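You operate a simulated robot arm through the tools that you are given. There is no shell and no other tool. Be economical: measure what you need, move in short steps, check, and stop when the job is done.

The job below is to be done with a simulated robot arm. You get a single attempt, and the scene is never put back.

TASK
Change the lid press to the wide ring and crimp the wide lid on.
Fine: lid on while the ring is out; pin back in LOCK; one stroke, arm up.

Only the result counts: the job must be done as asked and must still hold three seconds after the hand-in. Knocking over, shifting, dropping, spilling or breaking anything else fails it. A push-on lid holds only when it is set on centred and level and pressed home; a screw cap is set on level and turned clockwise until tight.

THE ROBOT
A 7-joint arm with a two-finger parallel gripper, fixed in place. Base frame: the origin is at the foot of the arm, x ahead of it, y to its left, z up; the work surface is at about z = 850. Lengths are in mm, angles in rad, forces in N, time in s.
With the tool pointing down near the work surface it reaches from about 240 to 720 mm from the base axis. Its first joint turns from -2.007 to 2.007 rad. Payload 3.91 kg.
Tool frame: the origin (TCP) lies between the finger pads and is the grasp point; the fingertips stand 30 mm ahead of it; z points along the fingers, y is the line along which they close. The gripper opens to 110 mm. The fingers are 20 mm wide and 10 mm thick; the gripper's body (48 by 112 mm) begins 55 mm behind the TCP.
Orientation is that of the tool frame in the base frame, as a unit quaternion [x, y, z, w]. With the fingers straight down and closing along the base's y, the tool's x points along the base's -x, its y along +y and its z along -z.

THE INTERFACE
- The arm moves only by the tool jog_arm. Its argument "deltas" is a list of rows, each a list of 3 entries, a list of its own where there are three numbers: the shift along the base's x, y, z in mm, then the turn, a rotation vector about the base's x, y, z in rad, then the gripper command, from -1 (shut) to 1 (fully open), values between in proportion. In form: [[[dx, dy, dz], [ax, ay, az], jaw], ...]. A call has 1 to 20 rows; each row shifts and turns the commanded pose from where the row before left it. Rows are played at 5 a second. More than 50 mm and 0.15 rad between two rows, or a gripper value outside its range, and nothing of the call is played. Where a pose cannot be reached the arm comes as near as it can. A force on the tool above 90 N (or 10 N above the force at the start of the call, whichever is more), or a blocked arm, ends the call early, and 0.2 s more pass. Each finger travels about 108 mm/s and halts on what it meets, pressing with about 30 N; the grip force reading is that of the motor and also rises with nothing between the fingers. The clock runs only during rows and for 0.2 s after the last one: add rows that do not move to give the fingers time. The reply holds the time, the measured pose of the TCP, the force on the tool along the base axes, the opening and the grip force, in the units named above and with some noise, with the torque about the TCP (base axes, N m) and any sound that the robot's microphone picked up, and new pictures: "views" is both (left out), scene, wrist or none.
- Cameras (640 x 400 px; columns grow to the right, rows downward): "scene" is fixed at [53, 508.8, 1593.6]; the picture's right is [-0.65, -0.76, 0.00], its down [-0.41, 0.35, -0.84] and it looks along [0.64, -0.55, -0.54] (base axes); focal length 214 px, centre (320, 200). "wrist" rides on the gripper at [72, 17, -103] in the tool frame; the picture's right is [-0.23, 0.97, 0.00], its down [-0.76, -0.18, -0.62] and it looks along [-0.61, -0.14, 0.78] (tool axes); focal length 222 px, centre (320, 200). There is no depth. A picture from a camera that has moved, and an enlarged one, comes with that camera's place and axes in the base frame and with its lens. The place of the scene camera against the robot may be out by one fixed shift of up to 12 mm in any direction.
- raise_lower(by): slides the trunk up (or, below 0, down) by that many mm; the arm rides with it, the base frame stays. It gives what a move gives, with no picture.
- enlarge(camera, box): a new picture of the part [left, top, right, bottom] of that camera's present view, enlarged. The clock stands still meanwhile.
- finish_job(): hands the job in; it is judged then, once.

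Go step by step. Nothing tells you positions but the pictures and the camera data: compare them with the known pose of the tool, close in by small moves and look again before you grip or let go. The budget is 120 turns and 200 pictures, counting those below and the enlarged ones. Unless the task says otherwise, let go and move clear before handing in, and close with one line.

The tools are called after "Emit:" by a JSON object that holds its "name" and its "arguments". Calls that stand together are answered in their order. jog_arm: Moves the arm, as the interface text tells. Its arguments: {"type":"object","properties":{"deltas":{"type":"array"},"views":{"type":"string","enum":["both","scene","wrist","none"]}},"required":["deltas"]} The other tools are called the same way: raise_lower (by) slides the trunk up or down; enlarge (camera, box) takes an enlarged picture of a part of a camera's view; finish_job () hands the job in.

At the start:

```text
time_s: 0.0
tool_pos: [469.9, -32.1, 1461.7]
ee_rot: [0.0, 1.0, 0.0, 0.0]
force: [0.5, -0.7, -0.6]
ft_torque: [-0.03, 0.01, 0.02]
finger_gap: 109.9
gripper_force: 0.1
trunk travel left (down, up): [-925.0, 65.0]
```

scene: 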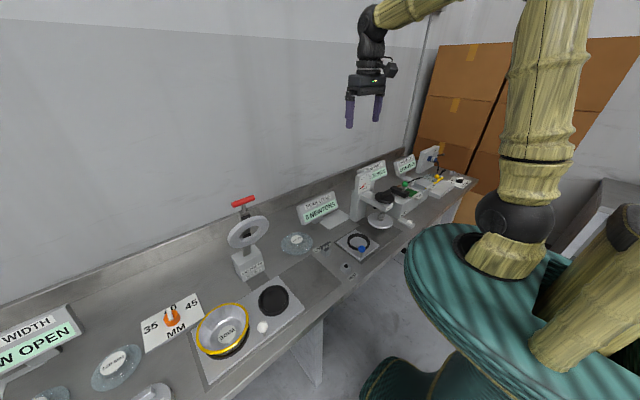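
wrist: 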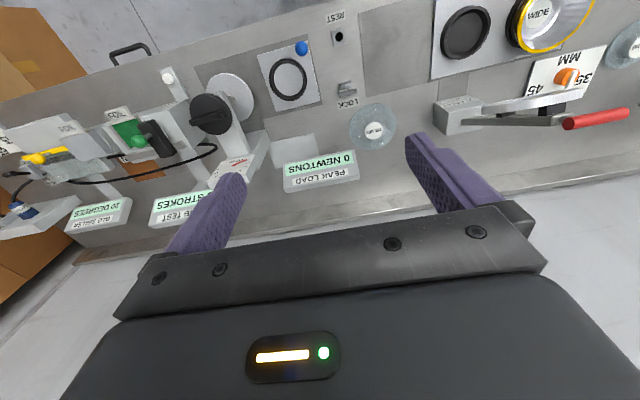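

I see a bench with a press, pads, lids and displays; I need a closer look at it all before moving.

Emit:
{"name": "enlarge", "arguments": {"camera": "scene", "box": [180, 180, 340, 390]}}

Emit:
{"name": "enlarge", "arguments": {"camera": "scene", "box": [0, 280, 200, 400]}}

Emit:
{"name": "enlarge", "arguments": {"camera": "scene", "box": [290, 140, 480, 290]}}

Emit:
{"name": "enlarge", "arguments": {"camera": "wrist", "box": [400, 0, 640, 150]}}

Emit:
{"name": "enlarge", "arguments": {"camera": "wrist", "box": [180, 0, 420, 200]}}

```text
1.90 times, centred on (260, 285) of scene
camera zoom: at [53.0, 508.8, 1593.6], right [-0.65, -0.76, 0.0], down [-0.41, 0.35, -0.84], along [0.64, -0.55, -0.54], focal length 408 px, centre (434, 38)
```

zoom: 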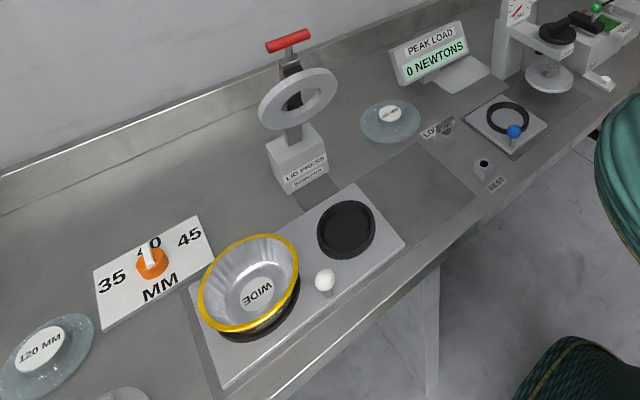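

```text
3.20 times, centred on (100, 340) of scene
camera zoom: at [53.0, 508.8, 1593.6], right [-0.65, -0.76, 0.0], down [-0.41, 0.35, -0.84], along [0.64, -0.55, -0.54], focal length 686 px, centre (1024, -248)
```

zoom: 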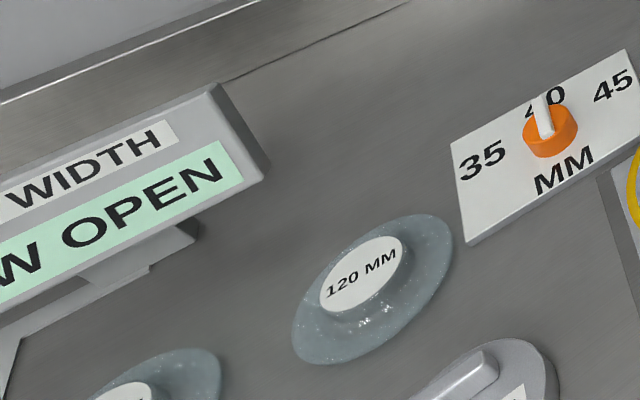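

```text
2.67 times, centred on (385, 215) of scene
camera zoom: at [53.0, 508.8, 1593.6], right [-0.65, -0.76, 0.0], down [-0.41, 0.35, -0.84], along [0.64, -0.55, -0.54], focal length 572 px, centre (147, 160)
```

zoom: 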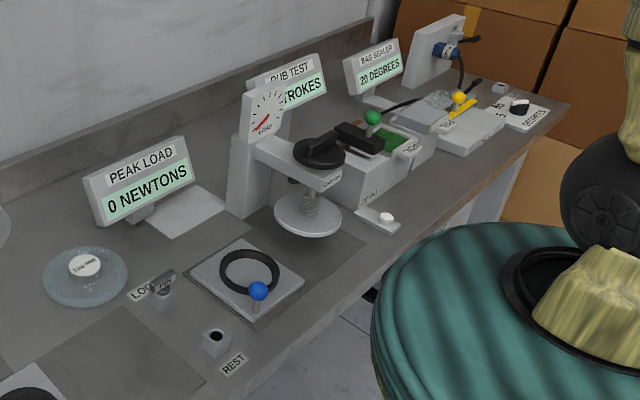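

```text
2.67 times, centred on (520, 75) of wrist
camera zoom: at [396.4, -14.7, 1566.3], right [0.23, 0.97, 0.0], down [0.76, -0.18, 0.62], along [0.61, -0.14, -0.78], focal length 592 px, centre (-213, 533)
```

zoom: 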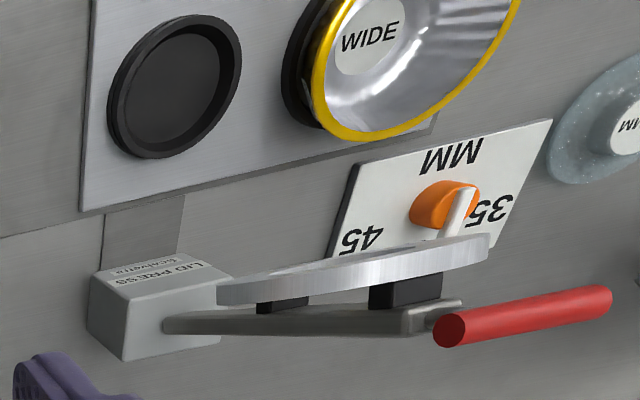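

```text
2.00 times, centred on (300, 100) of wrist
camera zoom: at [396.4, -14.7, 1566.3], right [0.23, 0.97, 0.0], down [0.76, -0.18, 0.62], along [0.61, -0.14, -0.78], focal length 444 px, centre (360, 400)
```

zoom: 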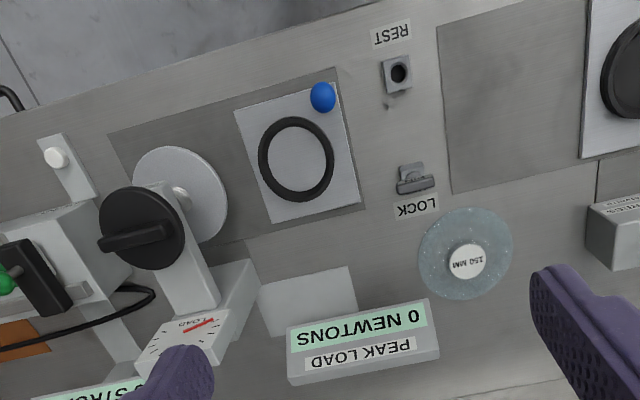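

The lid press seems to stand near (700, 350), with nests in front of it near (500, 340) and (510, 525). I move above that side for a better look.

Emit:
{"name": "jog_arm", "arguments": {"deltas": [[[-15, 50, 0], [0, 0, 0], 1], [[-15, 50, 0], [0, 0, 0], 1], [[-15, 50, 0], [0, 0, 0], 1], [[-15, 50, 0], [0, 0, 0], 1], [[-15, 50, 0], [0, 0, 0], 1], [[-15, 50, 0], [0, 0, 0], 1], [[-15, 40, 0], [0, 0, 0], 1], [[0, 0, 0], [0, 0, 0], 1]], "views": "both"}}

```text
refused: row 1 steps farther than a row can; nothing moved
```

Emit:
{"name": "jog_arm", "arguments": {"deltas": [[[-14, 46, 0], [0, 0, 0], 1], [[-14, 46, 0], [0, 0, 0], 1], [[-14, 46, 0], [0, 0, 0], 1], [[-14, 46, 0], [0, 0, 0], 1], [[-14, 46, 0], [0, 0, 0], 1], [[-14, 46, 0], [0, 0, 0], 1], [[-14, 46, 0], [0, 0, 0], 1], [[-14, 46, 0], [0, 0, 0], 1], [[0, 0, 0], [0, 0, 0], 1]], "views": "both"}}

```text
time_s: 2.0
tool_pos: [356.6, 333.7, 1462.2]
ee_rot: [0.0, 1.0, 0.001, 0.0]
force: [-0.3, -1.1, 1.0]
ft_torque: [0.02, 0.02, 0.0]
finger_gap: 110.1
gripper_force: 0.1
trunk travel left (down, up): [-925.0, 65.0]
camera wrist: at [284.0, 352.4, 1566.7], right [0.23, 0.97, 0.0], down [0.76, -0.18, 0.62], along [0.61, -0.14, -0.78], focal length 222 px, centre (320, 200)
```

scene: 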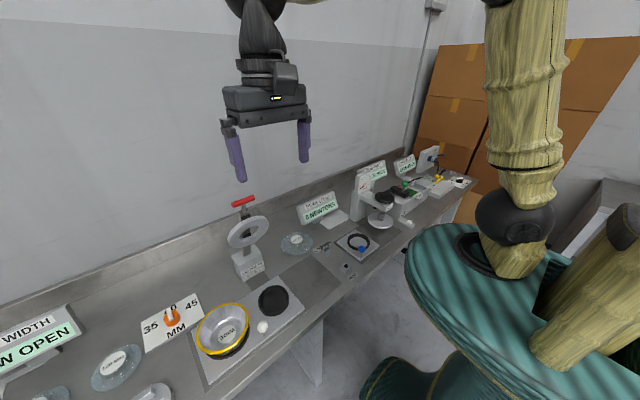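
wrist: 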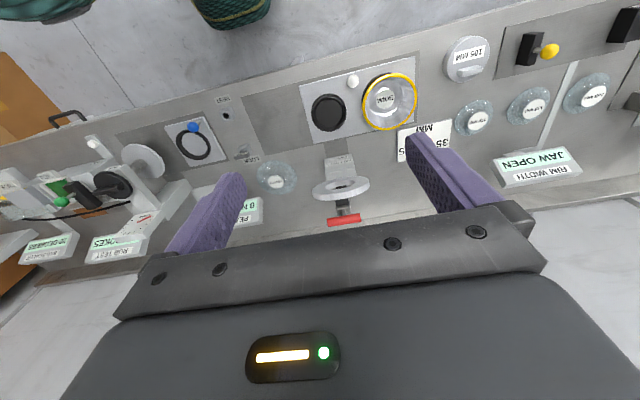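

A much better view of the left side; I enlarge the parts.

Emit:
{"name": "enlarge", "arguments": {"camera": "wrist", "box": [280, 50, 440, 150]}}

Emit:
{"name": "enlarge", "arguments": {"camera": "wrist", "box": [430, 0, 640, 200]}}

Emit:
{"name": "enlarge", "arguments": {"camera": "wrist", "box": [180, 80, 300, 200]}}

Emit:
{"name": "enlarge", "arguments": {"camera": "wrist", "box": [280, 140, 400, 230]}}

```text
4.00 times, centred on (360, 100) of wrist
camera zoom: at [284.0, 352.4, 1566.7], right [0.23, 0.97, 0.0], down [0.76, -0.18, 0.62], along [0.61, -0.14, -0.78], focal length 888 px, centre (160, 600)
```

zoom: 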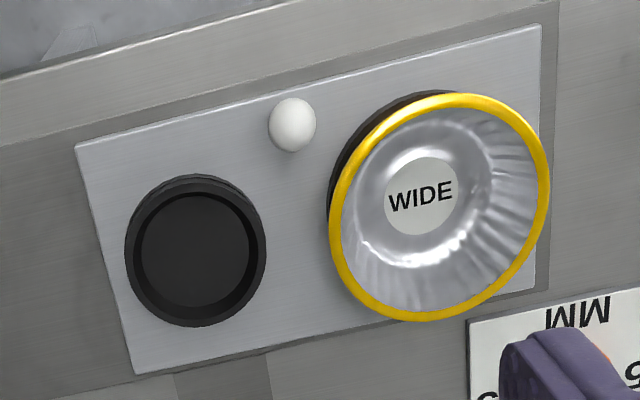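

```text
2.00 times, centred on (535, 100) of wrist
camera zoom: at [284.0, 352.4, 1566.7], right [0.23, 0.97, 0.0], down [0.76, -0.18, 0.62], along [0.61, -0.14, -0.78], focal length 444 px, centre (-110, 400)
```

zoom: 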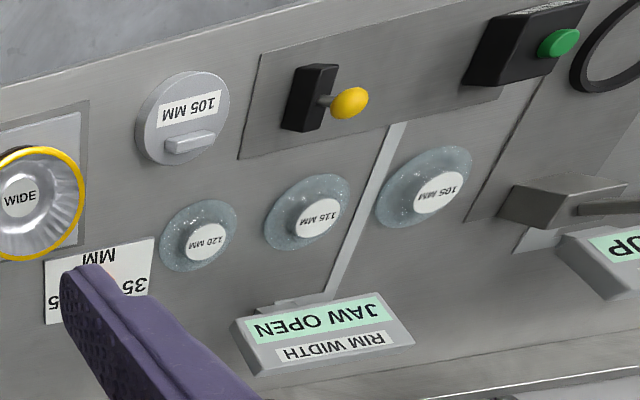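

```text
3.33 times, centred on (240, 140) of wrist
camera zoom: at [284.0, 352.4, 1566.7], right [0.23, 0.97, 0.0], down [0.76, -0.18, 0.62], along [0.61, -0.14, -0.78], focal length 740 px, centre (587, 400)
```

zoom: 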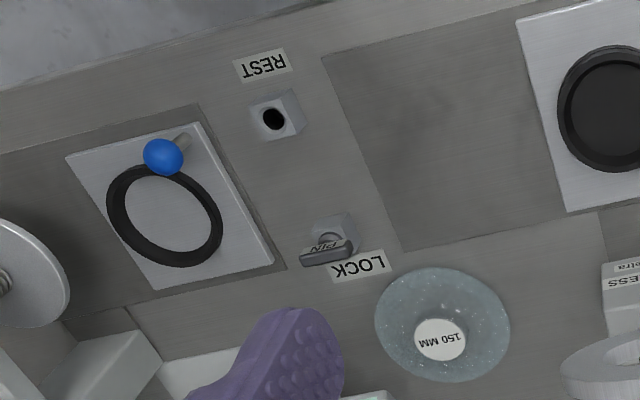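

```text
4.44 times, centred on (340, 185) of wrist
camera zoom: at [284.0, 352.4, 1566.7], right [0.23, 0.97, 0.0], down [0.76, -0.18, 0.62], along [0.61, -0.14, -0.78], focal length 987 px, centre (231, 267)
```

zoom: 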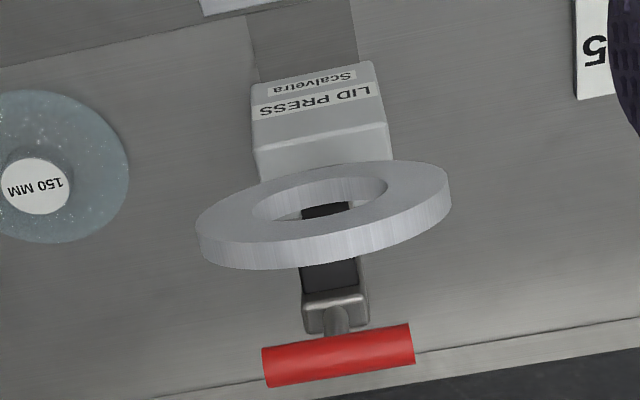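

The layout: press with its raised arm at about (700, 350), and a slide with a white knob carrying the narrow nest and the wide nest (with the bowl). The pin is in LOCK at about (560, 25), REST is at (438, 28), and the 150 MM lid is at about (694, 92). I go over the pin for a close look.

Emit:
{"name": "jog_arm", "arguments": {"deltas": [[[15, -28, -33], [0, 0, 0], 1], [[15, -28, -33], [0, 0, 0], 1], [[15, -28, -33], [0, 0, 0], 1], [[15, -28, -33], [0, 0, 0], 1], [[15, -28, -33], [0, 0, 0], 1], [[15, -28, -33], [0, 0, 0], 1], [[15, -28, -33], [0, 0, 0], 1], [[15, -28, -33], [0, 0, 0], 1], [[15, -28, -33], [0, 0, 0], 1], [[15, -28, -33], [0, 0, 0], 1], [[15, -26, -32], [0, 0, 0], 1], [[0, 0, 0], [0, 0, 0], 1]], "views": "both"}}

```text
time_s: 4.6
tool_pos: [522.6, 30.9, 1100.5]
ee_rot: [-0.001, 1.0, 0.0, 0.001]
force: [0.3, -0.5, 0.9]
ft_torque: [0.01, -0.05, 0.01]
finger_gap: 110.0
gripper_force: 0.0
trunk travel left (down, up): [-925.0, 65.0]
camera wrist: at [449.2, 48.9, 1205.1], right [0.23, 0.97, 0.0], down [0.76, -0.18, 0.62], along [0.61, -0.14, -0.78], focal length 222 px, centre (320, 200)
```

scene: 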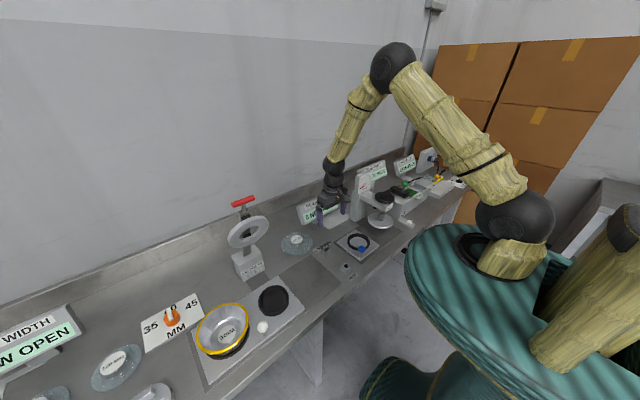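
wrist: 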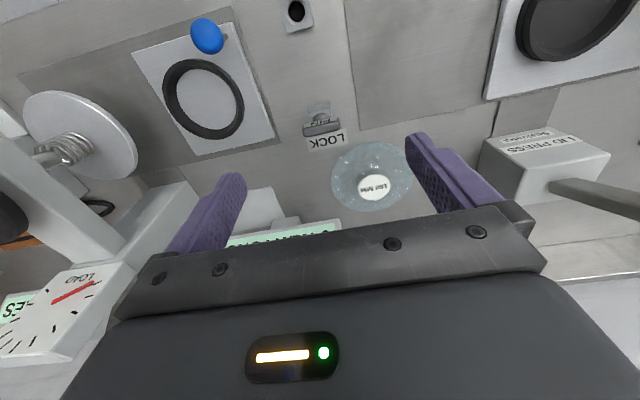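

Emit:
{"name": "enlarge", "arguments": {"camera": "wrist", "box": [280, 80, 380, 160]}}

Emit:
{"name": "enlarge", "arguments": {"camera": "wrist", "box": [320, 130, 420, 220]}}

Emit:
{"name": "enlarge", "arguments": {"camera": "scene", "box": [280, 210, 400, 290]}}

```text
5.00 times, centred on (330, 120) of wrist
camera zoom: at [449.2, 48.9, 1205.1], right [0.23, 0.97, 0.0], down [0.76, -0.18, 0.62], along [0.61, -0.14, -0.78], focal length 1111 px, centre (270, 600)
```

zoom: 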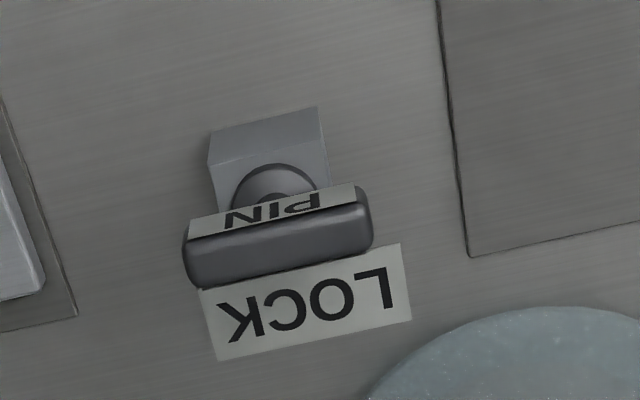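

```text
4.44 times, centred on (370, 175) of wrist
camera zoom: at [449.2, 48.9, 1205.1], right [0.23, 0.97, 0.0], down [0.76, -0.18, 0.62], along [0.61, -0.14, -0.78], focal length 987 px, centre (98, 311)
```

zoom: 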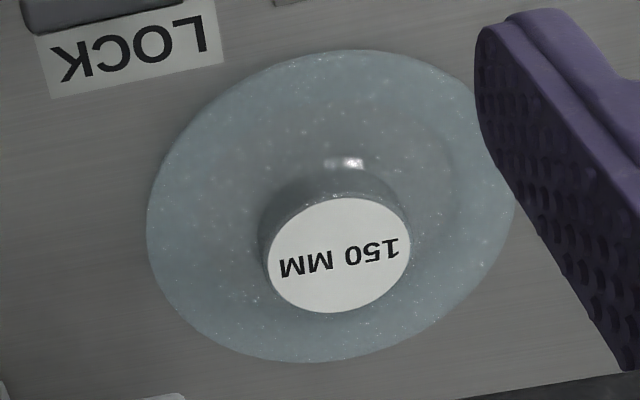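

```text
5.00 times, centred on (340, 250) of scene
camera zoom: at [53.0, 508.8, 1593.6], right [-0.65, -0.76, 0.0], down [-0.41, 0.35, -0.84], along [0.64, -0.55, -0.54], focal length 1072 px, centre (220, -50)
```

zoom: 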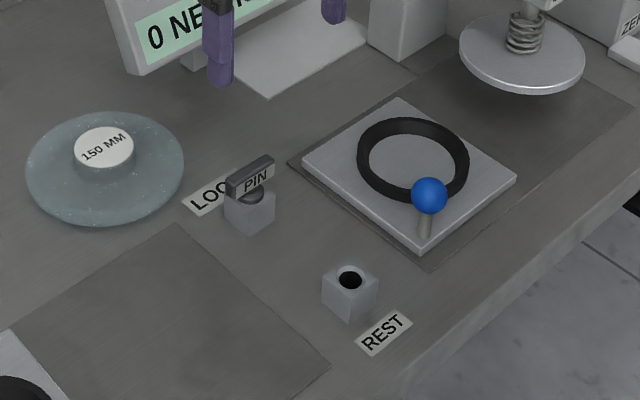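

The pin is a T-bar in the LOCK block at about (560, 27, 900). The 150 MM lid has a knob about 57 mm across at about (690, 91). The bowl rim measures about 150 mm, so this is its lid. I hover over the lid to refine.

Emit:
{"name": "jog_arm", "arguments": {"deltas": [[[33, 12, -20], [0, 0, 0], 1], [[33, 12, -20], [0, 0, 0], 1], [[33, 12, -20], [0, 0, 0], 1], [[33, 12, -20], [0, 0, 0], 1], [[33, 12, -20], [0, 0, 0], 1], [[0, 0, 0], [0, 0, 0], 1], [[0, 0, 0], [0, 0, 0], 1]], "views": "both"}}

```text
time_s: 6.2
tool_pos: [689.0, 90.4, 999.6]
ee_rot: [0.001, 1.0, 0.0, -0.001]
force: [0.1, -0.2, 0.2]
ft_torque: [-0.02, 0.03, 0.0]
finger_gap: 110.0
gripper_force: 0.0
trunk travel left (down, up): [-925.0, 65.0]
camera wrist: at [615.1, 106.2, 1103.3], right [0.23, 0.97, 0.0], down [0.76, -0.18, 0.62], along [0.61, -0.14, -0.78], focal length 222 px, centre (320, 200)
```

scene: 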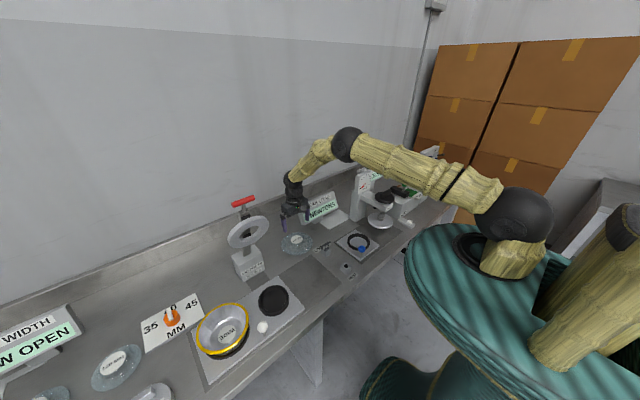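
wrist: 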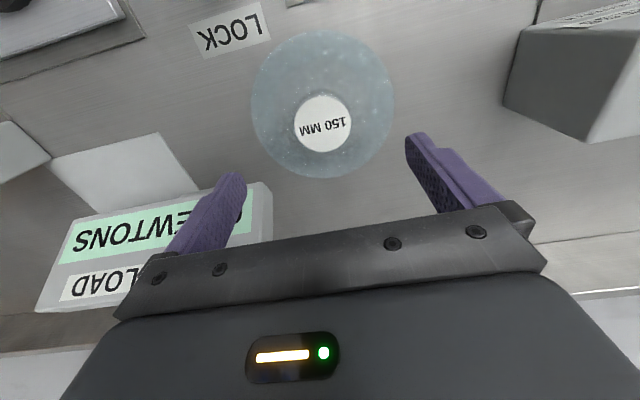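

Emit:
{"name": "enlarge", "arguments": {"camera": "wrist", "box": [240, 20, 410, 190]}}

Emit:
{"name": "enlarge", "arguments": {"camera": "scene", "box": [260, 210, 340, 270]}}

```text
2.35 times, centred on (325, 105) of wrist
camera zoom: at [615.1, 106.2, 1103.3], right [0.23, 0.97, 0.0], down [0.76, -0.18, 0.62], along [0.61, -0.14, -0.78], focal length 523 px, centre (308, 424)
```

zoom: 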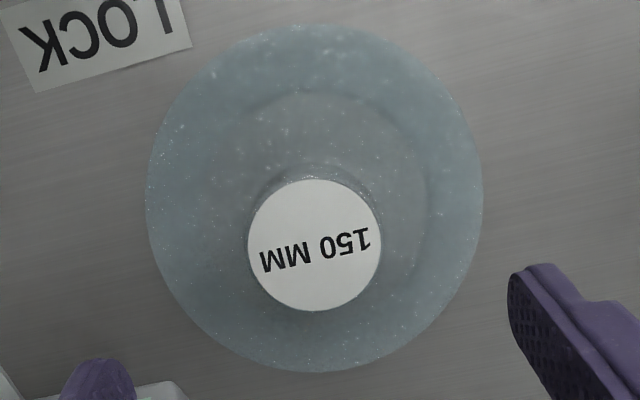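

```text
6.67 times, centred on (300, 240) of scene
camera zoom: at [53.0, 508.8, 1593.6], right [-0.65, -0.76, 0.0], down [-0.41, 0.35, -0.84], along [0.64, -0.55, -0.54], focal length 1430 px, centre (453, -67)
```

zoom: 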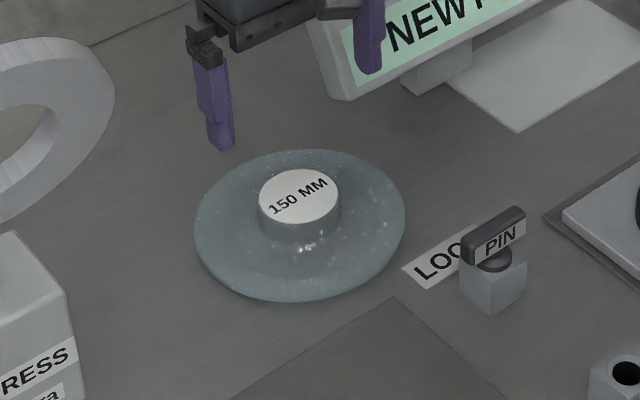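

The knob top is at (689, 91, 891). I descend over the knob with the fingers open and stop just above the disc.

Emit:
{"name": "jog_arm", "arguments": {"deltas": [[[0, 0.6, -25], [0, 0, 0], 1], [[0, 0, -25], [0, 0, 0], 1], [[0, 0, -25], [0, 0, 0], 1], [[0, 0, -14], [0, 0, 0], 1], [[0, 0, -8], [0, 0, 0], 1], [[0, 0, 0], [0, 0, 0], 1], [[0, 0, 0], [0, 0, 0], 1]], "views": "both"}}

```text
time_s: 7.8
tool_pos: [687.9, 91.1, 901.8]
ee_rot: [0.0, 1.0, 0.0, 0.0]
force: [-0.6, -0.1, -0.4]
ft_torque: [0.02, 0.0, -0.01]
finger_gap: 109.8
gripper_force: 0.0
trunk travel left (down, up): [-925.0, 65.0]
camera wrist: at [614.8, 108.1, 1006.5], right [0.23, 0.97, 0.0], down [0.76, -0.18, 0.62], along [0.61, -0.14, -0.78], focal length 222 px, centre (320, 200)
```

scene: 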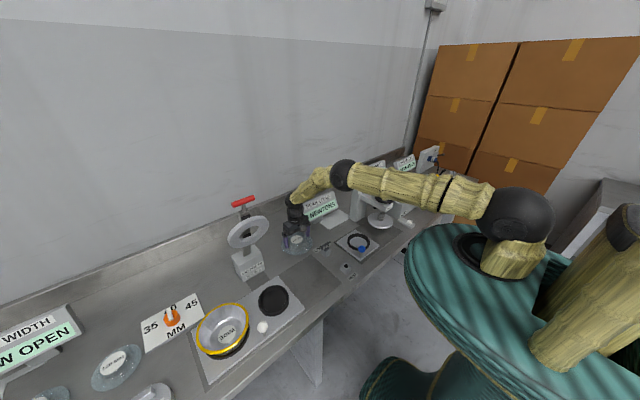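
wrist: 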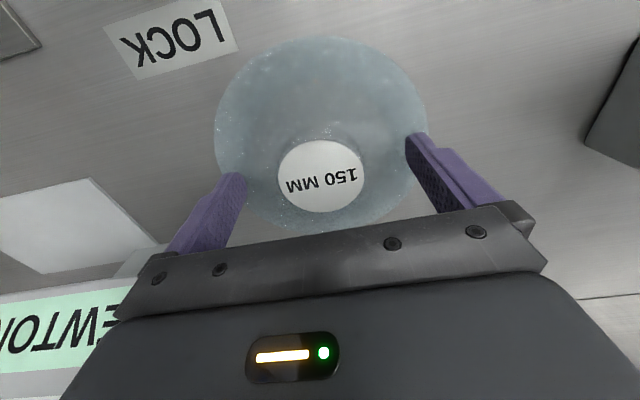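

Emit:
{"name": "jog_arm", "arguments": {"deltas": [[[0.5, 0.4, -2], [0, 0, 0], 0.3], [[0, 0, 0], [0, 0, 0], -0.2], [[0, 0, 0], [0, 0, 0], -0.6], [[0, 0, 0], [0, 0, 0], -1], [[0, 0, 0], [0, 0, 0], -1], [[0, 0, 0], [0, 0, 0], -1]], "views": "wrist"}}

```text
time_s: 9.2
tool_pos: [687.7, 91.8, 901.4]
ee_rot: [-0.001, 1.0, -0.001, -0.001]
force: [0.2, 0.8, -0.7]
ft_torque: [0.01, 0.0, -0.02]
finger_gap: 55.1
gripper_force: 29.8
trunk travel left (down, up): [-925.0, 65.0]
camera wrist: at [615.1, 108.0, 1004.6], right [0.23, 0.97, 0.0], down [0.76, -0.18, 0.62], along [0.61, -0.14, -0.78], focal length 222 px, centre (320, 200)
```

wrist: 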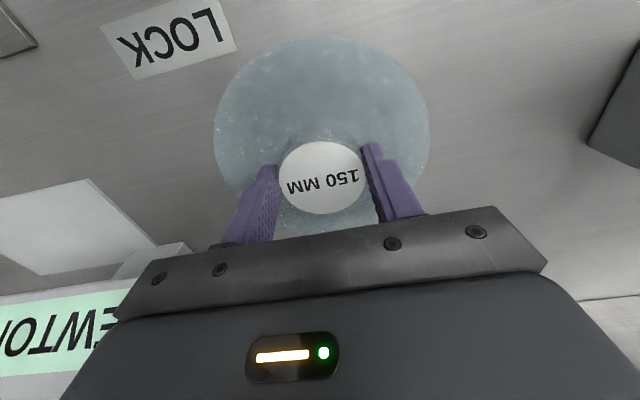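

The lid is gripped (55 mm). I lift it a little and check that it comes along.

Emit:
{"name": "jog_arm", "arguments": {"deltas": [[[0, 0, 20], [0, 0, 0], -1], [[0, 0, 30], [0, 0, 0], -1], [[0, 0, 40], [0, 0, 0], -1], [[0, 0, 40], [0, 0, 0], -1], [[0, 0, 0], [0, 0, 0], -1]], "views": "both"}}

```text
time_s: 10.4
tool_pos: [687.5, 92.4, 1028.6]
ee_rot: [0.001, 1.0, 0.0, 0.001]
force: [0.3, -0.6, 0.0]
ft_torque: [0.0, 0.02, -0.02]
finger_gap: 55.3
gripper_force: 30.3
trunk travel left (down, up): [-925.0, 65.0]
camera wrist: at [613.4, 110.0, 1133.2], right [0.23, 0.97, 0.0], down [0.76, -0.18, 0.62], along [0.61, -0.14, -0.78], focal length 222 px, centre (320, 200)
```

scene: 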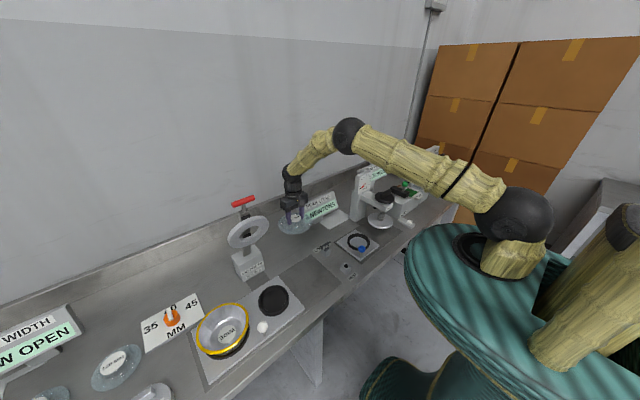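
wrist: 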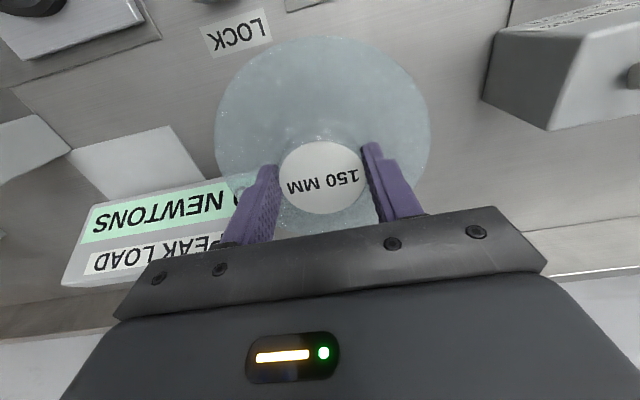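

Lifted and level. I pull the lid back toward the base to clear the press arm, then across to the bowl side.

Emit:
{"name": "jog_arm", "arguments": {"deltas": [[[-37, 5, 0], [0, 0, 0], -1], [[-37, 5, 0], [0, 0, 0], -1], [[-37, 5, 0], [0, 0, 0], -1], [[-37, 5, 0], [0, 0, 0], -1], [[-37, 5, 0], [0, 0, 0], -1], [[-37, 5, 0], [0, 0, 0], -1], [[-37, 5, 0], [0, 0, 0], -1], [[-37, 5, 0], [0, 0, 0], -1], [[0, 40, 0], [0, 0, 0], -1], [[0, 40, 0], [0, 0, 0], -1], [[0, 40, 0], [0, 0, 0], -1], [[0, 40, 0], [0, 0, 0], -1], [[0, 40, 0], [0, 0, 0], -1], [[0, 40, 0], [0, 0, 0], -1], [[0, 40, 0], [0, 0, 0], -1], [[0, 40, 0], [0, 0, 0], -1], [[0, 35, 0], [0, 0, 0], -1], [[0, 0, 0], [0, 0, 0], -1]], "views": "both"}}

```text
time_s: 14.2
tool_pos: [392.0, 486.4, 1030.4]
ee_rot: [0.0, 1.0, 0.0, 0.0]
force: [0.5, 0.0, 0.0]
ft_torque: [0.0, 0.0, 0.01]
finger_gap: 54.9
gripper_force: 29.9
trunk travel left (down, up): [-925.0, 65.0]
camera wrist: at [318.7, 503.6, 1133.9], right [0.23, 0.97, 0.0], down [0.76, -0.18, 0.62], along [0.61, -0.14, -0.78], focal length 222 px, centre (320, 200)
```

scene: 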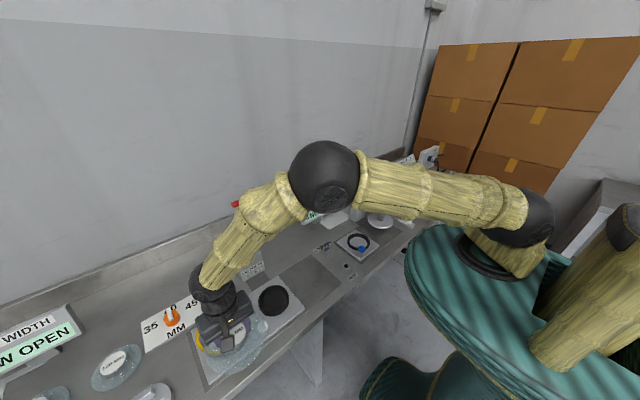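
wrist: 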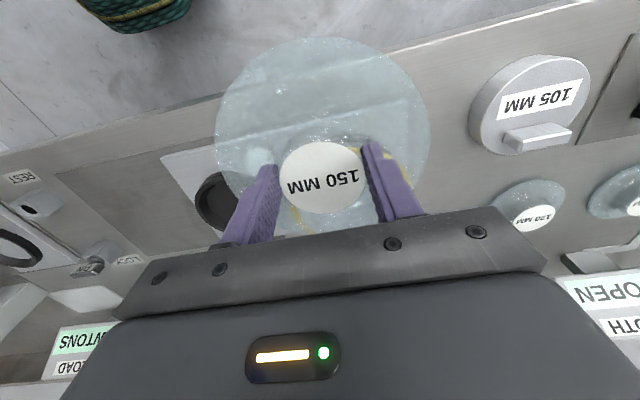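

The lid hides the bowl here, so I step sideways and up to see the bowl rim beside the lid and fix its centre.

Emit:
{"name": "jog_arm", "arguments": {"deltas": [[[8, -39, 12], [0, 0, 0], -1], [[8, -39, 12], [0, 0, 0], -1], [[8, -39, 12], [0, 0, 0], -1], [[8, -39, 12], [0, 0, 0], -1], [[0, 0, 0], [0, 0, 0], -1], [[0, 0, 0], [0, 0, 0], -1]], "views": "wrist"}}

Emit:
{"name": "enlarge", "arguments": {"camera": "wrist", "box": [370, 50, 530, 200]}}

```text
time_s: 15.6
tool_pos: [426.6, 329.8, 1078.8]
ee_rot: [0.0, 1.0, 0.0, 0.0]
force: [0.5, 0.0, -0.9]
ft_torque: [-0.01, 0.05, 0.02]
finger_gap: 55.2
gripper_force: 30.1
trunk travel left (down, up): [-925.0, 65.0]
camera wrist: at [352.3, 346.9, 1182.1], right [0.23, 0.97, 0.0], down [0.76, -0.18, 0.62], along [0.61, -0.14, -0.78], focal length 222 px, centre (320, 200)
```

wrist: 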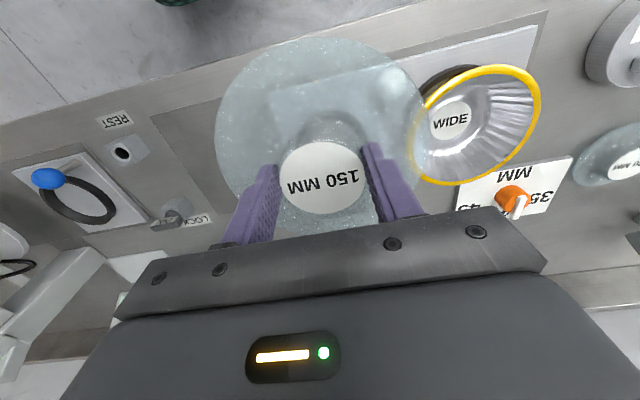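

```text
2.67 times, centred on (450, 125) of wrist
camera zoom: at [352.3, 346.9, 1182.1], right [0.23, 0.97, 0.0], down [0.76, -0.18, 0.62], along [0.61, -0.14, -0.78], focal length 592 px, centre (-27, 400)
```

zoom: 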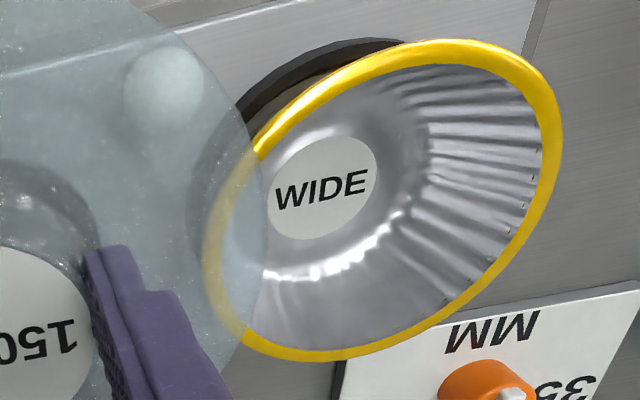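

The bowl rim is about 150 mm across (R 75), centred near (499.5, 500), rim height about 920. I bring the lid above it, still clear of it, and check concentricity.

Emit:
{"name": "jog_arm", "arguments": {"deltas": [[[0, 42, 0], [0, 0, 0], -1], [[0, 42, 0], [0, 0, 0], -1], [[0, 42, 0], [0, 0, 0], -1], [[0, 44, 0], [0, 0, 0], -1], [[25, 0, -20], [0, 0, 0], -1], [[25, 0, -25], [0, 0, 0], -1], [[25, 0, -25], [0, 0, 0], -1], [[0, 0, -14], [0, 0, 0], -1], [[0, 0, 0], [0, 0, 0], -1], [[0, 0, 0], [0, 0, 0], -1]], "views": "both"}}

Emit:
{"name": "enlarge", "arguments": {"camera": "wrist", "box": [200, 20, 440, 240]}}

Emit:
{"name": "enlarge", "arguments": {"camera": "scene", "box": [170, 270, 290, 380]}}

```text
time_s: 17.8
tool_pos: [500.6, 499.8, 994.9]
ee_rot: [0.0, 1.0, 0.001, 0.0]
force: [-0.9, 0.1, -0.1]
ft_torque: [0.05, -0.02, 0.03]
finger_gap: 54.9
gripper_force: 29.6
trunk travel left (down, up): [-925.0, 65.0]
camera wrist: at [427.5, 517.0, 1098.7], right [0.23, 0.97, 0.0], down [0.76, -0.18, 0.62], along [0.61, -0.14, -0.78], focal length 222 px, centre (320, 200)
```

scene: 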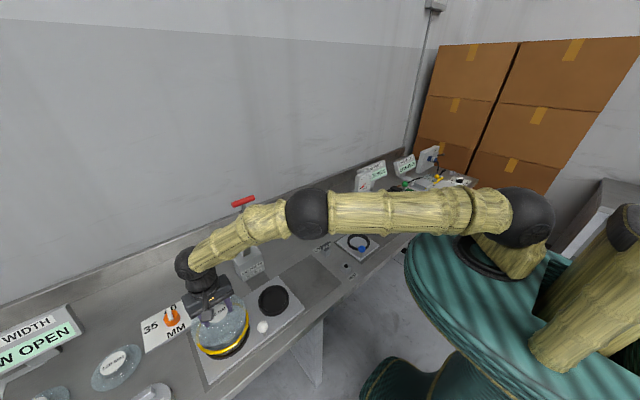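
wrist: 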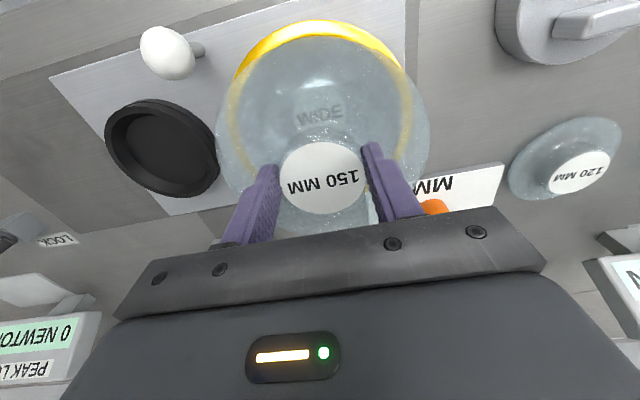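

```text
1.82 times, centred on (320, 130) of wrist
camera zoom: at [427.5, 517.0, 1098.7], right [0.23, 0.97, 0.0], down [0.76, -0.18, 0.62], along [0.61, -0.14, -0.78], focal length 404 px, centre (320, 327)
```

zoom: 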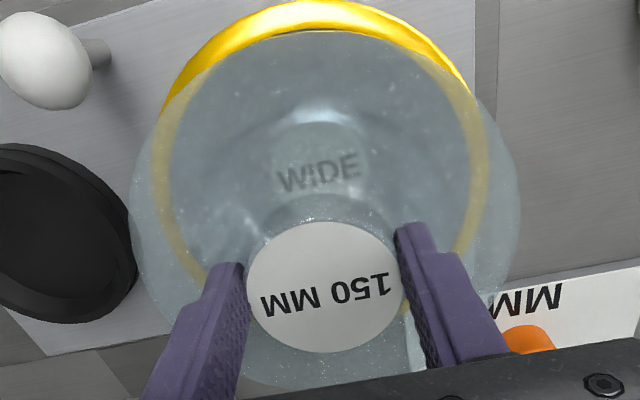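

```text
3.64 times, centred on (230, 325) of scene
camera zoom: at [53.0, 508.8, 1593.6], right [-0.65, -0.76, 0.0], down [-0.41, 0.35, -0.84], along [0.64, -0.55, -0.54], focal length 780 px, centre (647, -254)
```

zoom: 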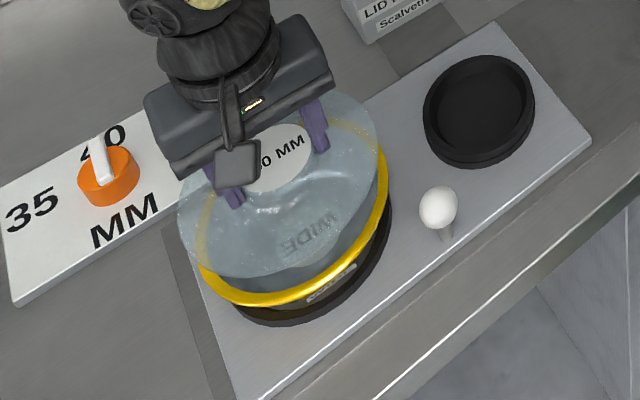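

The lid is almost over the rim. I lower it nearer the rim so the two outlines can be compared without parallax.

Emit:
{"name": "jog_arm", "arguments": {"deltas": [[[-1, 0, -8], [0, 0, 0], -1], [[0, 0, -7], [0, 0, 0], -1], [[0, 0, 0], [0, 0, 0], -1], [[0, 0, 0], [0, 0, 0], -1]], "views": "none"}}

Emit:
{"name": "enlarge", "arguments": {"camera": "wrist", "box": [210, 20, 330, 140]}}

Emit:
{"name": "enlarge", "arguments": {"camera": "wrist", "box": [320, 20, 440, 140]}}

Emit:
{"name": "enlarge", "arguments": {"camera": "scene", "box": [180, 290, 270, 370]}}

```text
time_s: 18.8
tool_pos: [499.3, 499.9, 979.5]
ee_rot: [0.0, 1.0, 0.0, -0.001]
force: [-0.1, 0.5, -0.3]
ft_torque: [0.02, -0.01, 0.01]
finger_gap: 54.9
gripper_force: 30.0
trunk travel left (down, up): [-925.0, 65.0]
```

```text
3.33 times, centred on (270, 80) of wrist
camera zoom: at [425.5, 516.8, 1084.0], right [0.23, 0.97, 0.0], down [0.76, -0.18, 0.62], along [0.61, -0.14, -0.78], focal length 740 px, centre (487, 600)
```

zoom: 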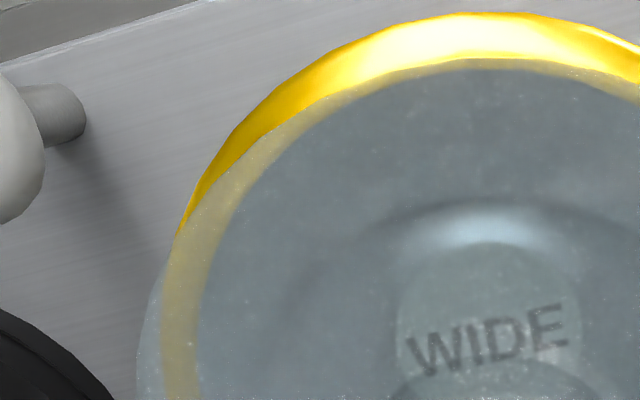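

```text
3.33 times, centred on (380, 80) of wrist
camera zoom: at [425.5, 516.8, 1084.0], right [0.23, 0.97, 0.0], down [0.76, -0.18, 0.62], along [0.61, -0.14, -0.78], focal length 740 px, centre (120, 600)
```

zoom: 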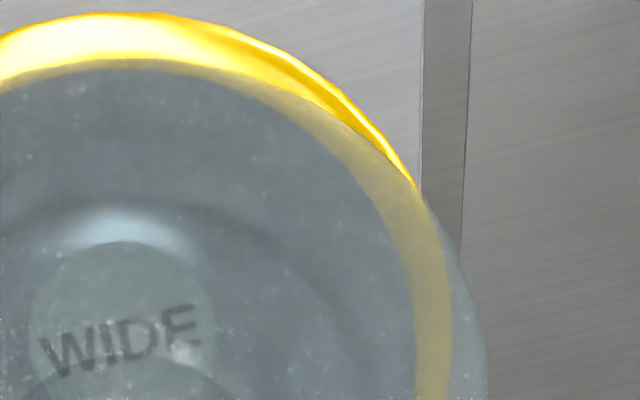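

```text
5.00 times, centred on (225, 330) of scene
camera zoom: at [53.0, 508.8, 1593.6], right [-0.65, -0.76, 0.0], down [-0.41, 0.35, -0.84], along [0.64, -0.55, -0.54], focal length 1072 px, centre (795, -450)
```

zoom: 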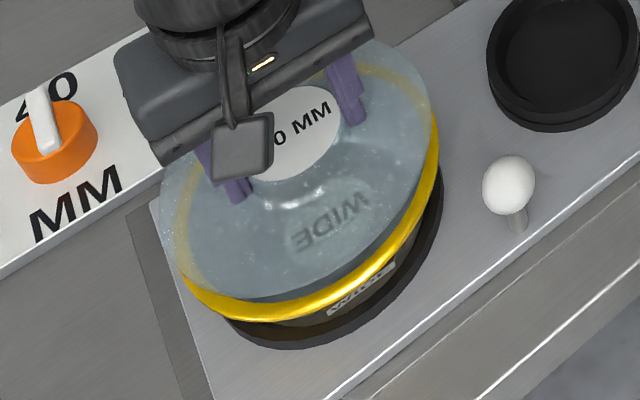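

The outlines suggest the lid disc may sit a few mm ahead of the rim in x, but one viewing direction can mislead. I turn the hand 90° about z in place, slightly raised, to look from another side.

Emit:
{"name": "jog_arm", "arguments": {"deltas": [[[0, 0, 10], [0, 0, 0], -1], [[0, 0, 0], [0, 0, -0.1428], -1], [[0, 0, 0], [0, 0, -0.1428], -1], [[0, 0, 0], [0, 0, -0.1428], -1], [[0, 0, 0], [0, 0, -0.1428], -1], [[0, 0, 0], [0, 0, -0.1428], -1], [[0, 0, 0], [0, 0, -0.1428], -1], [[0, 0, 0], [0, 0, -0.1428], -1], [[0, 0, 0], [0, 0, -0.1428], -1], [[0, 0, 0], [0, 0, -0.1428], -1], [[0, 0, 0], [0, 0, -0.1428], -1], [[0, 0, 0], [0, 0, -0.1428], -1], [[0, 0, -10], [0, 0, 0], -1], [[0, 0, 0], [0, 0, 0], -1]], "views": "wrist"}}

Emit:
{"name": "enlarge", "arguments": {"camera": "wrist", "box": [205, 15, 435, 245]}}

```text
time_s: 21.8
tool_pos: [498.0, 499.4, 980.1]
ee_rot: [0.707, 0.707, 0.0, 0.0]
force: [0.4, 0.3, 0.1]
ft_torque: [0.02, 0.02, 0.01]
finger_gap: 55.0
gripper_force: 30.4
trunk travel left (down, up): [-925.0, 65.0]
camera wrist: at [513.8, 572.4, 1084.1], right [0.97, -0.23, 0.0], down [-0.18, -0.76, 0.62], along [-0.14, -0.61, -0.78], focal length 222 px, centre (320, 200)
```

wrist: 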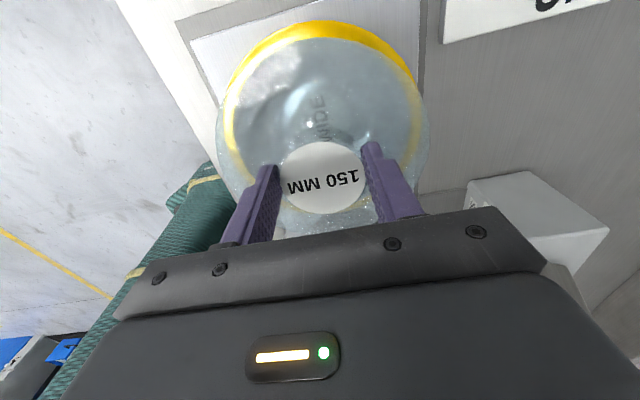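

```text
1.74 times, centred on (320, 130) of wrist
camera zoom: at [513.8, 572.4, 1084.1], right [0.97, -0.23, 0.0], down [-0.18, -0.76, 0.62], along [-0.14, -0.61, -0.78], focal length 386 px, centre (320, 322)
```

zoom: 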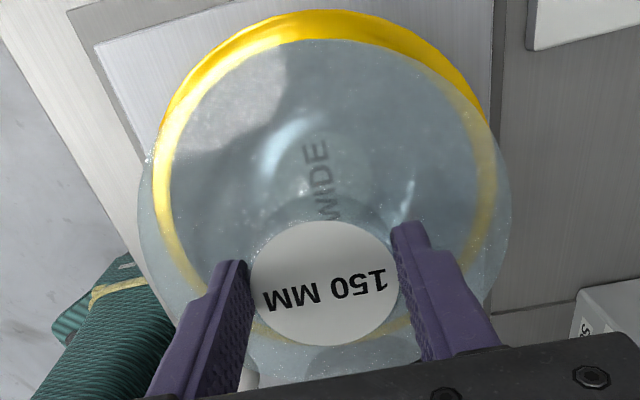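

I compare the same scene zoom as before the turn: if the disc is off the tool axis, it will have moved.

Emit:
{"name": "enlarge", "arguments": {"camera": "scene", "box": [180, 290, 270, 370]}}

```text
5.00 times, centred on (225, 330) of scene
camera zoom: at [53.0, 508.8, 1593.6], right [-0.65, -0.76, 0.0], down [-0.41, 0.35, -0.84], along [0.64, -0.55, -0.54], focal length 1072 px, centre (795, -450)
```

zoom: 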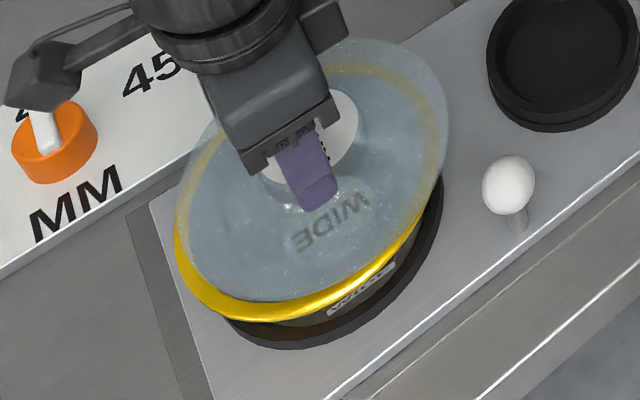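

The disc shifted with the turn, so the lid really sits about 7 mm forward of the tool axis. I correct the position by (+1.7, +6.9) and re-check.

Emit:
{"name": "jog_arm", "arguments": {"deltas": [[[1.7, 6.9, 0], [0, 0, 0], -1], [[0, 0, 0], [0, 0, 0], -1], [[0, 0, 0], [0, 0, 0], -1]], "views": "none"}}

Emit:
{"name": "enlarge", "arguments": {"camera": "wrist", "box": [205, 15, 435, 245]}}

Emit:
{"name": "enlarge", "arguments": {"camera": "scene", "box": [180, 290, 270, 370]}}

```text
time_s: 22.6
tool_pos: [499.2, 506.6, 980.9]
ee_rot: [0.706, 0.708, 0.0, 0.0]
force: [-0.5, -0.2, -0.5]
ft_torque: [0.02, 0.01, 0.03]
finger_gap: 54.7
gripper_force: 29.9
trunk travel left (down, up): [-925.0, 65.0]
```

```text
1.74 times, centred on (320, 130) of wrist
camera zoom: at [515.3, 579.5, 1083.8], right [0.97, -0.23, 0.0], down [-0.18, -0.76, 0.62], along [-0.14, -0.61, -0.78], focal length 386 px, centre (320, 322)
```

zoom: 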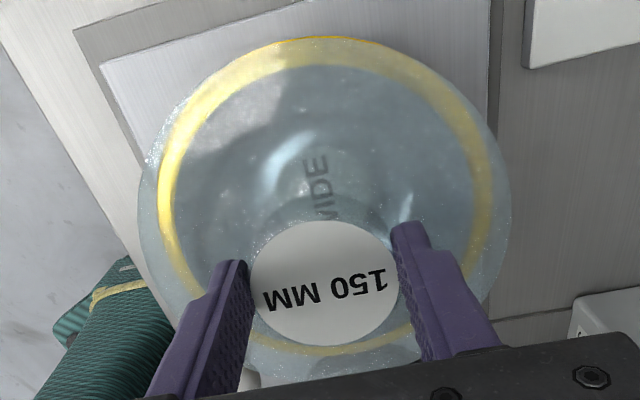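

```text
5.00 times, centred on (225, 330) of scene
camera zoom: at [53.0, 508.8, 1593.6], right [-0.65, -0.76, 0.0], down [-0.41, 0.35, -0.84], along [0.64, -0.55, -0.54], focal length 1072 px, centre (795, -450)
```

zoom: 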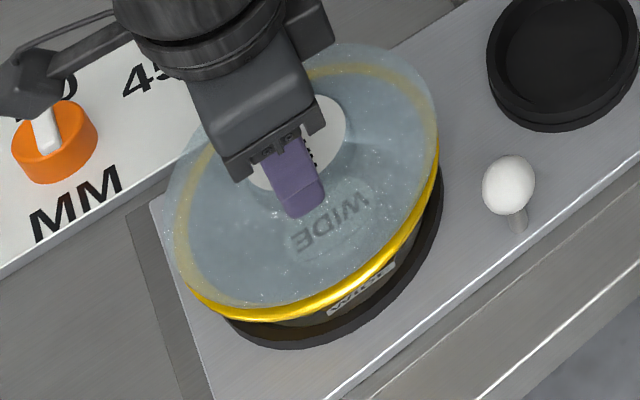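

Lid and rim are now concentric within about 1 mm. I lower gently to contact.

Emit:
{"name": "jog_arm", "arguments": {"deltas": [[[0, 0, -4], [0, 0, 0], -1], [[0, 0, -3], [0, 0, 0], -1], [[0, 0, -3], [0, 0, 0], -1], [[0, 0, 0], [0, 0, 0], -1]], "views": "none"}}

Emit:
{"name": "enlarge", "arguments": {"camera": "scene", "box": [180, 290, 270, 370]}}

```text
time_s: 23.6
tool_pos: [499.4, 507.2, 970.7]
ee_rot: [0.707, 0.707, 0.0, 0.001]
force: [0.9, 0.5, -0.6]
ft_torque: [0.03, -0.04, 0.02]
finger_gap: 54.7
gripper_force: 30.1
trunk travel left (down, up): [-925.0, 65.0]
```

```text
5.00 times, centred on (225, 330) of scene
camera zoom: at [53.0, 508.8, 1593.6], right [-0.65, -0.76, 0.0], down [-0.41, 0.35, -0.84], along [0.64, -0.55, -0.54], focal length 1072 px, centre (795, -450)
```

zoom: 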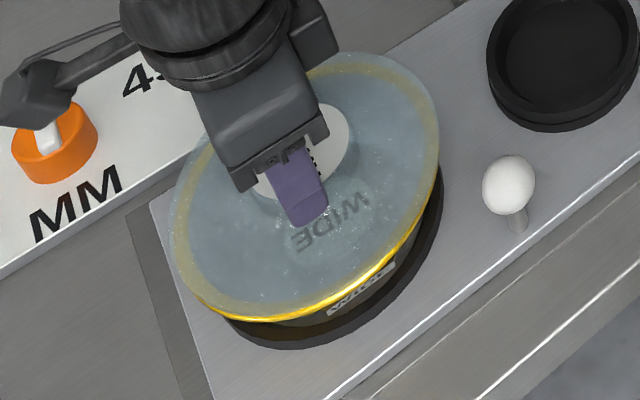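

Emit:
{"name": "jog_arm", "arguments": {"deltas": [[[0, 0, -2], [0, 0, 0], -1], [[0, 0, -2], [0, 0, 0], -1], [[0, 0, 0], [0, 0, 0], -1]], "views": "none"}}

```text
time_s: 24.4
tool_pos: [499.5, 508.5, 965.3]
ee_rot: [0.707, 0.707, 0.0, 0.0]
force: [-0.8, 0.2, -0.6]
ft_torque: [-0.01, 0.03, 0.01]
finger_gap: 54.8
gripper_force: 29.8
trunk travel left (down, up): [-925.0, 65.0]
```

Emit:
{"name": "jog_arm", "arguments": {"deltas": [[[0, 0, -1.5], [0, 0, 0], -1], [[0, 0, -1.5], [0, 0, 0], -1], [[0, 0, 0], [0, 0, 0], -1]], "views": "none"}}

Emit:
{"name": "enlarge", "arguments": {"camera": "scene", "box": [180, 290, 270, 370]}}

Emit:
{"name": "enlarge", "arguments": {"camera": "wrist", "box": [205, 15, 435, 245]}}

```text
time_s: 25.2
tool_pos: [500.0, 508.0, 965.6]
ee_rot: [0.706, 0.708, 0.002, 0.0]
force: [-0.2, 0.2, 13.6]
ft_torque: [-0.25, 0.06, 0.0]
finger_gap: 55.3
gripper_force: 30.0
trunk travel left (down, up): [-925.0, 65.0]
```

```text
5.00 times, centred on (225, 330) of scene
camera zoom: at [53.0, 508.8, 1593.6], right [-0.65, -0.76, 0.0], down [-0.41, 0.35, -0.84], along [0.64, -0.55, -0.54], focal length 1072 px, centre (795, -450)
```

zoom: 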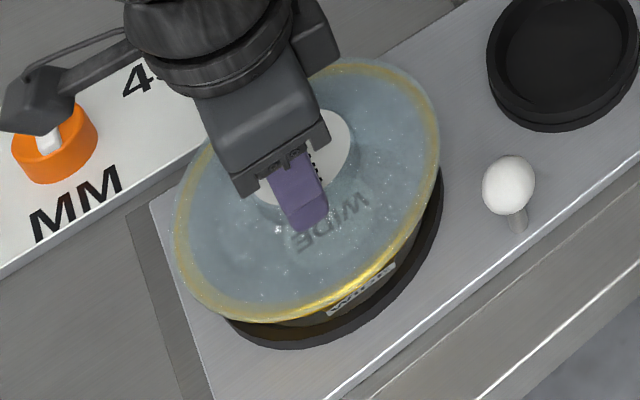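

```text
1.74 times, centred on (320, 130) of wrist
camera zoom: at [515.4, 579.8, 1069.4], right [0.97, -0.23, 0.0], down [-0.18, -0.76, 0.62], along [-0.14, -0.61, -0.78], focal length 386 px, centre (320, 322)
```

zoom: 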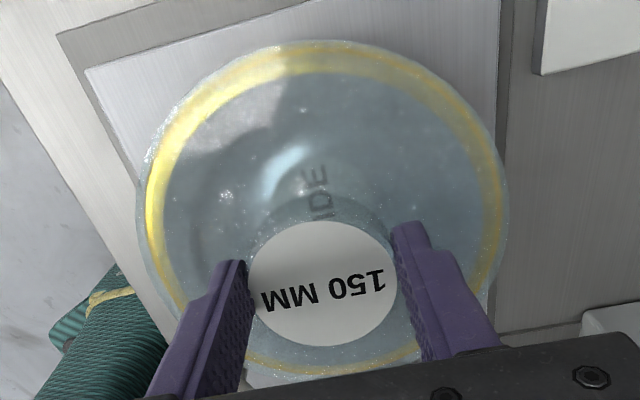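

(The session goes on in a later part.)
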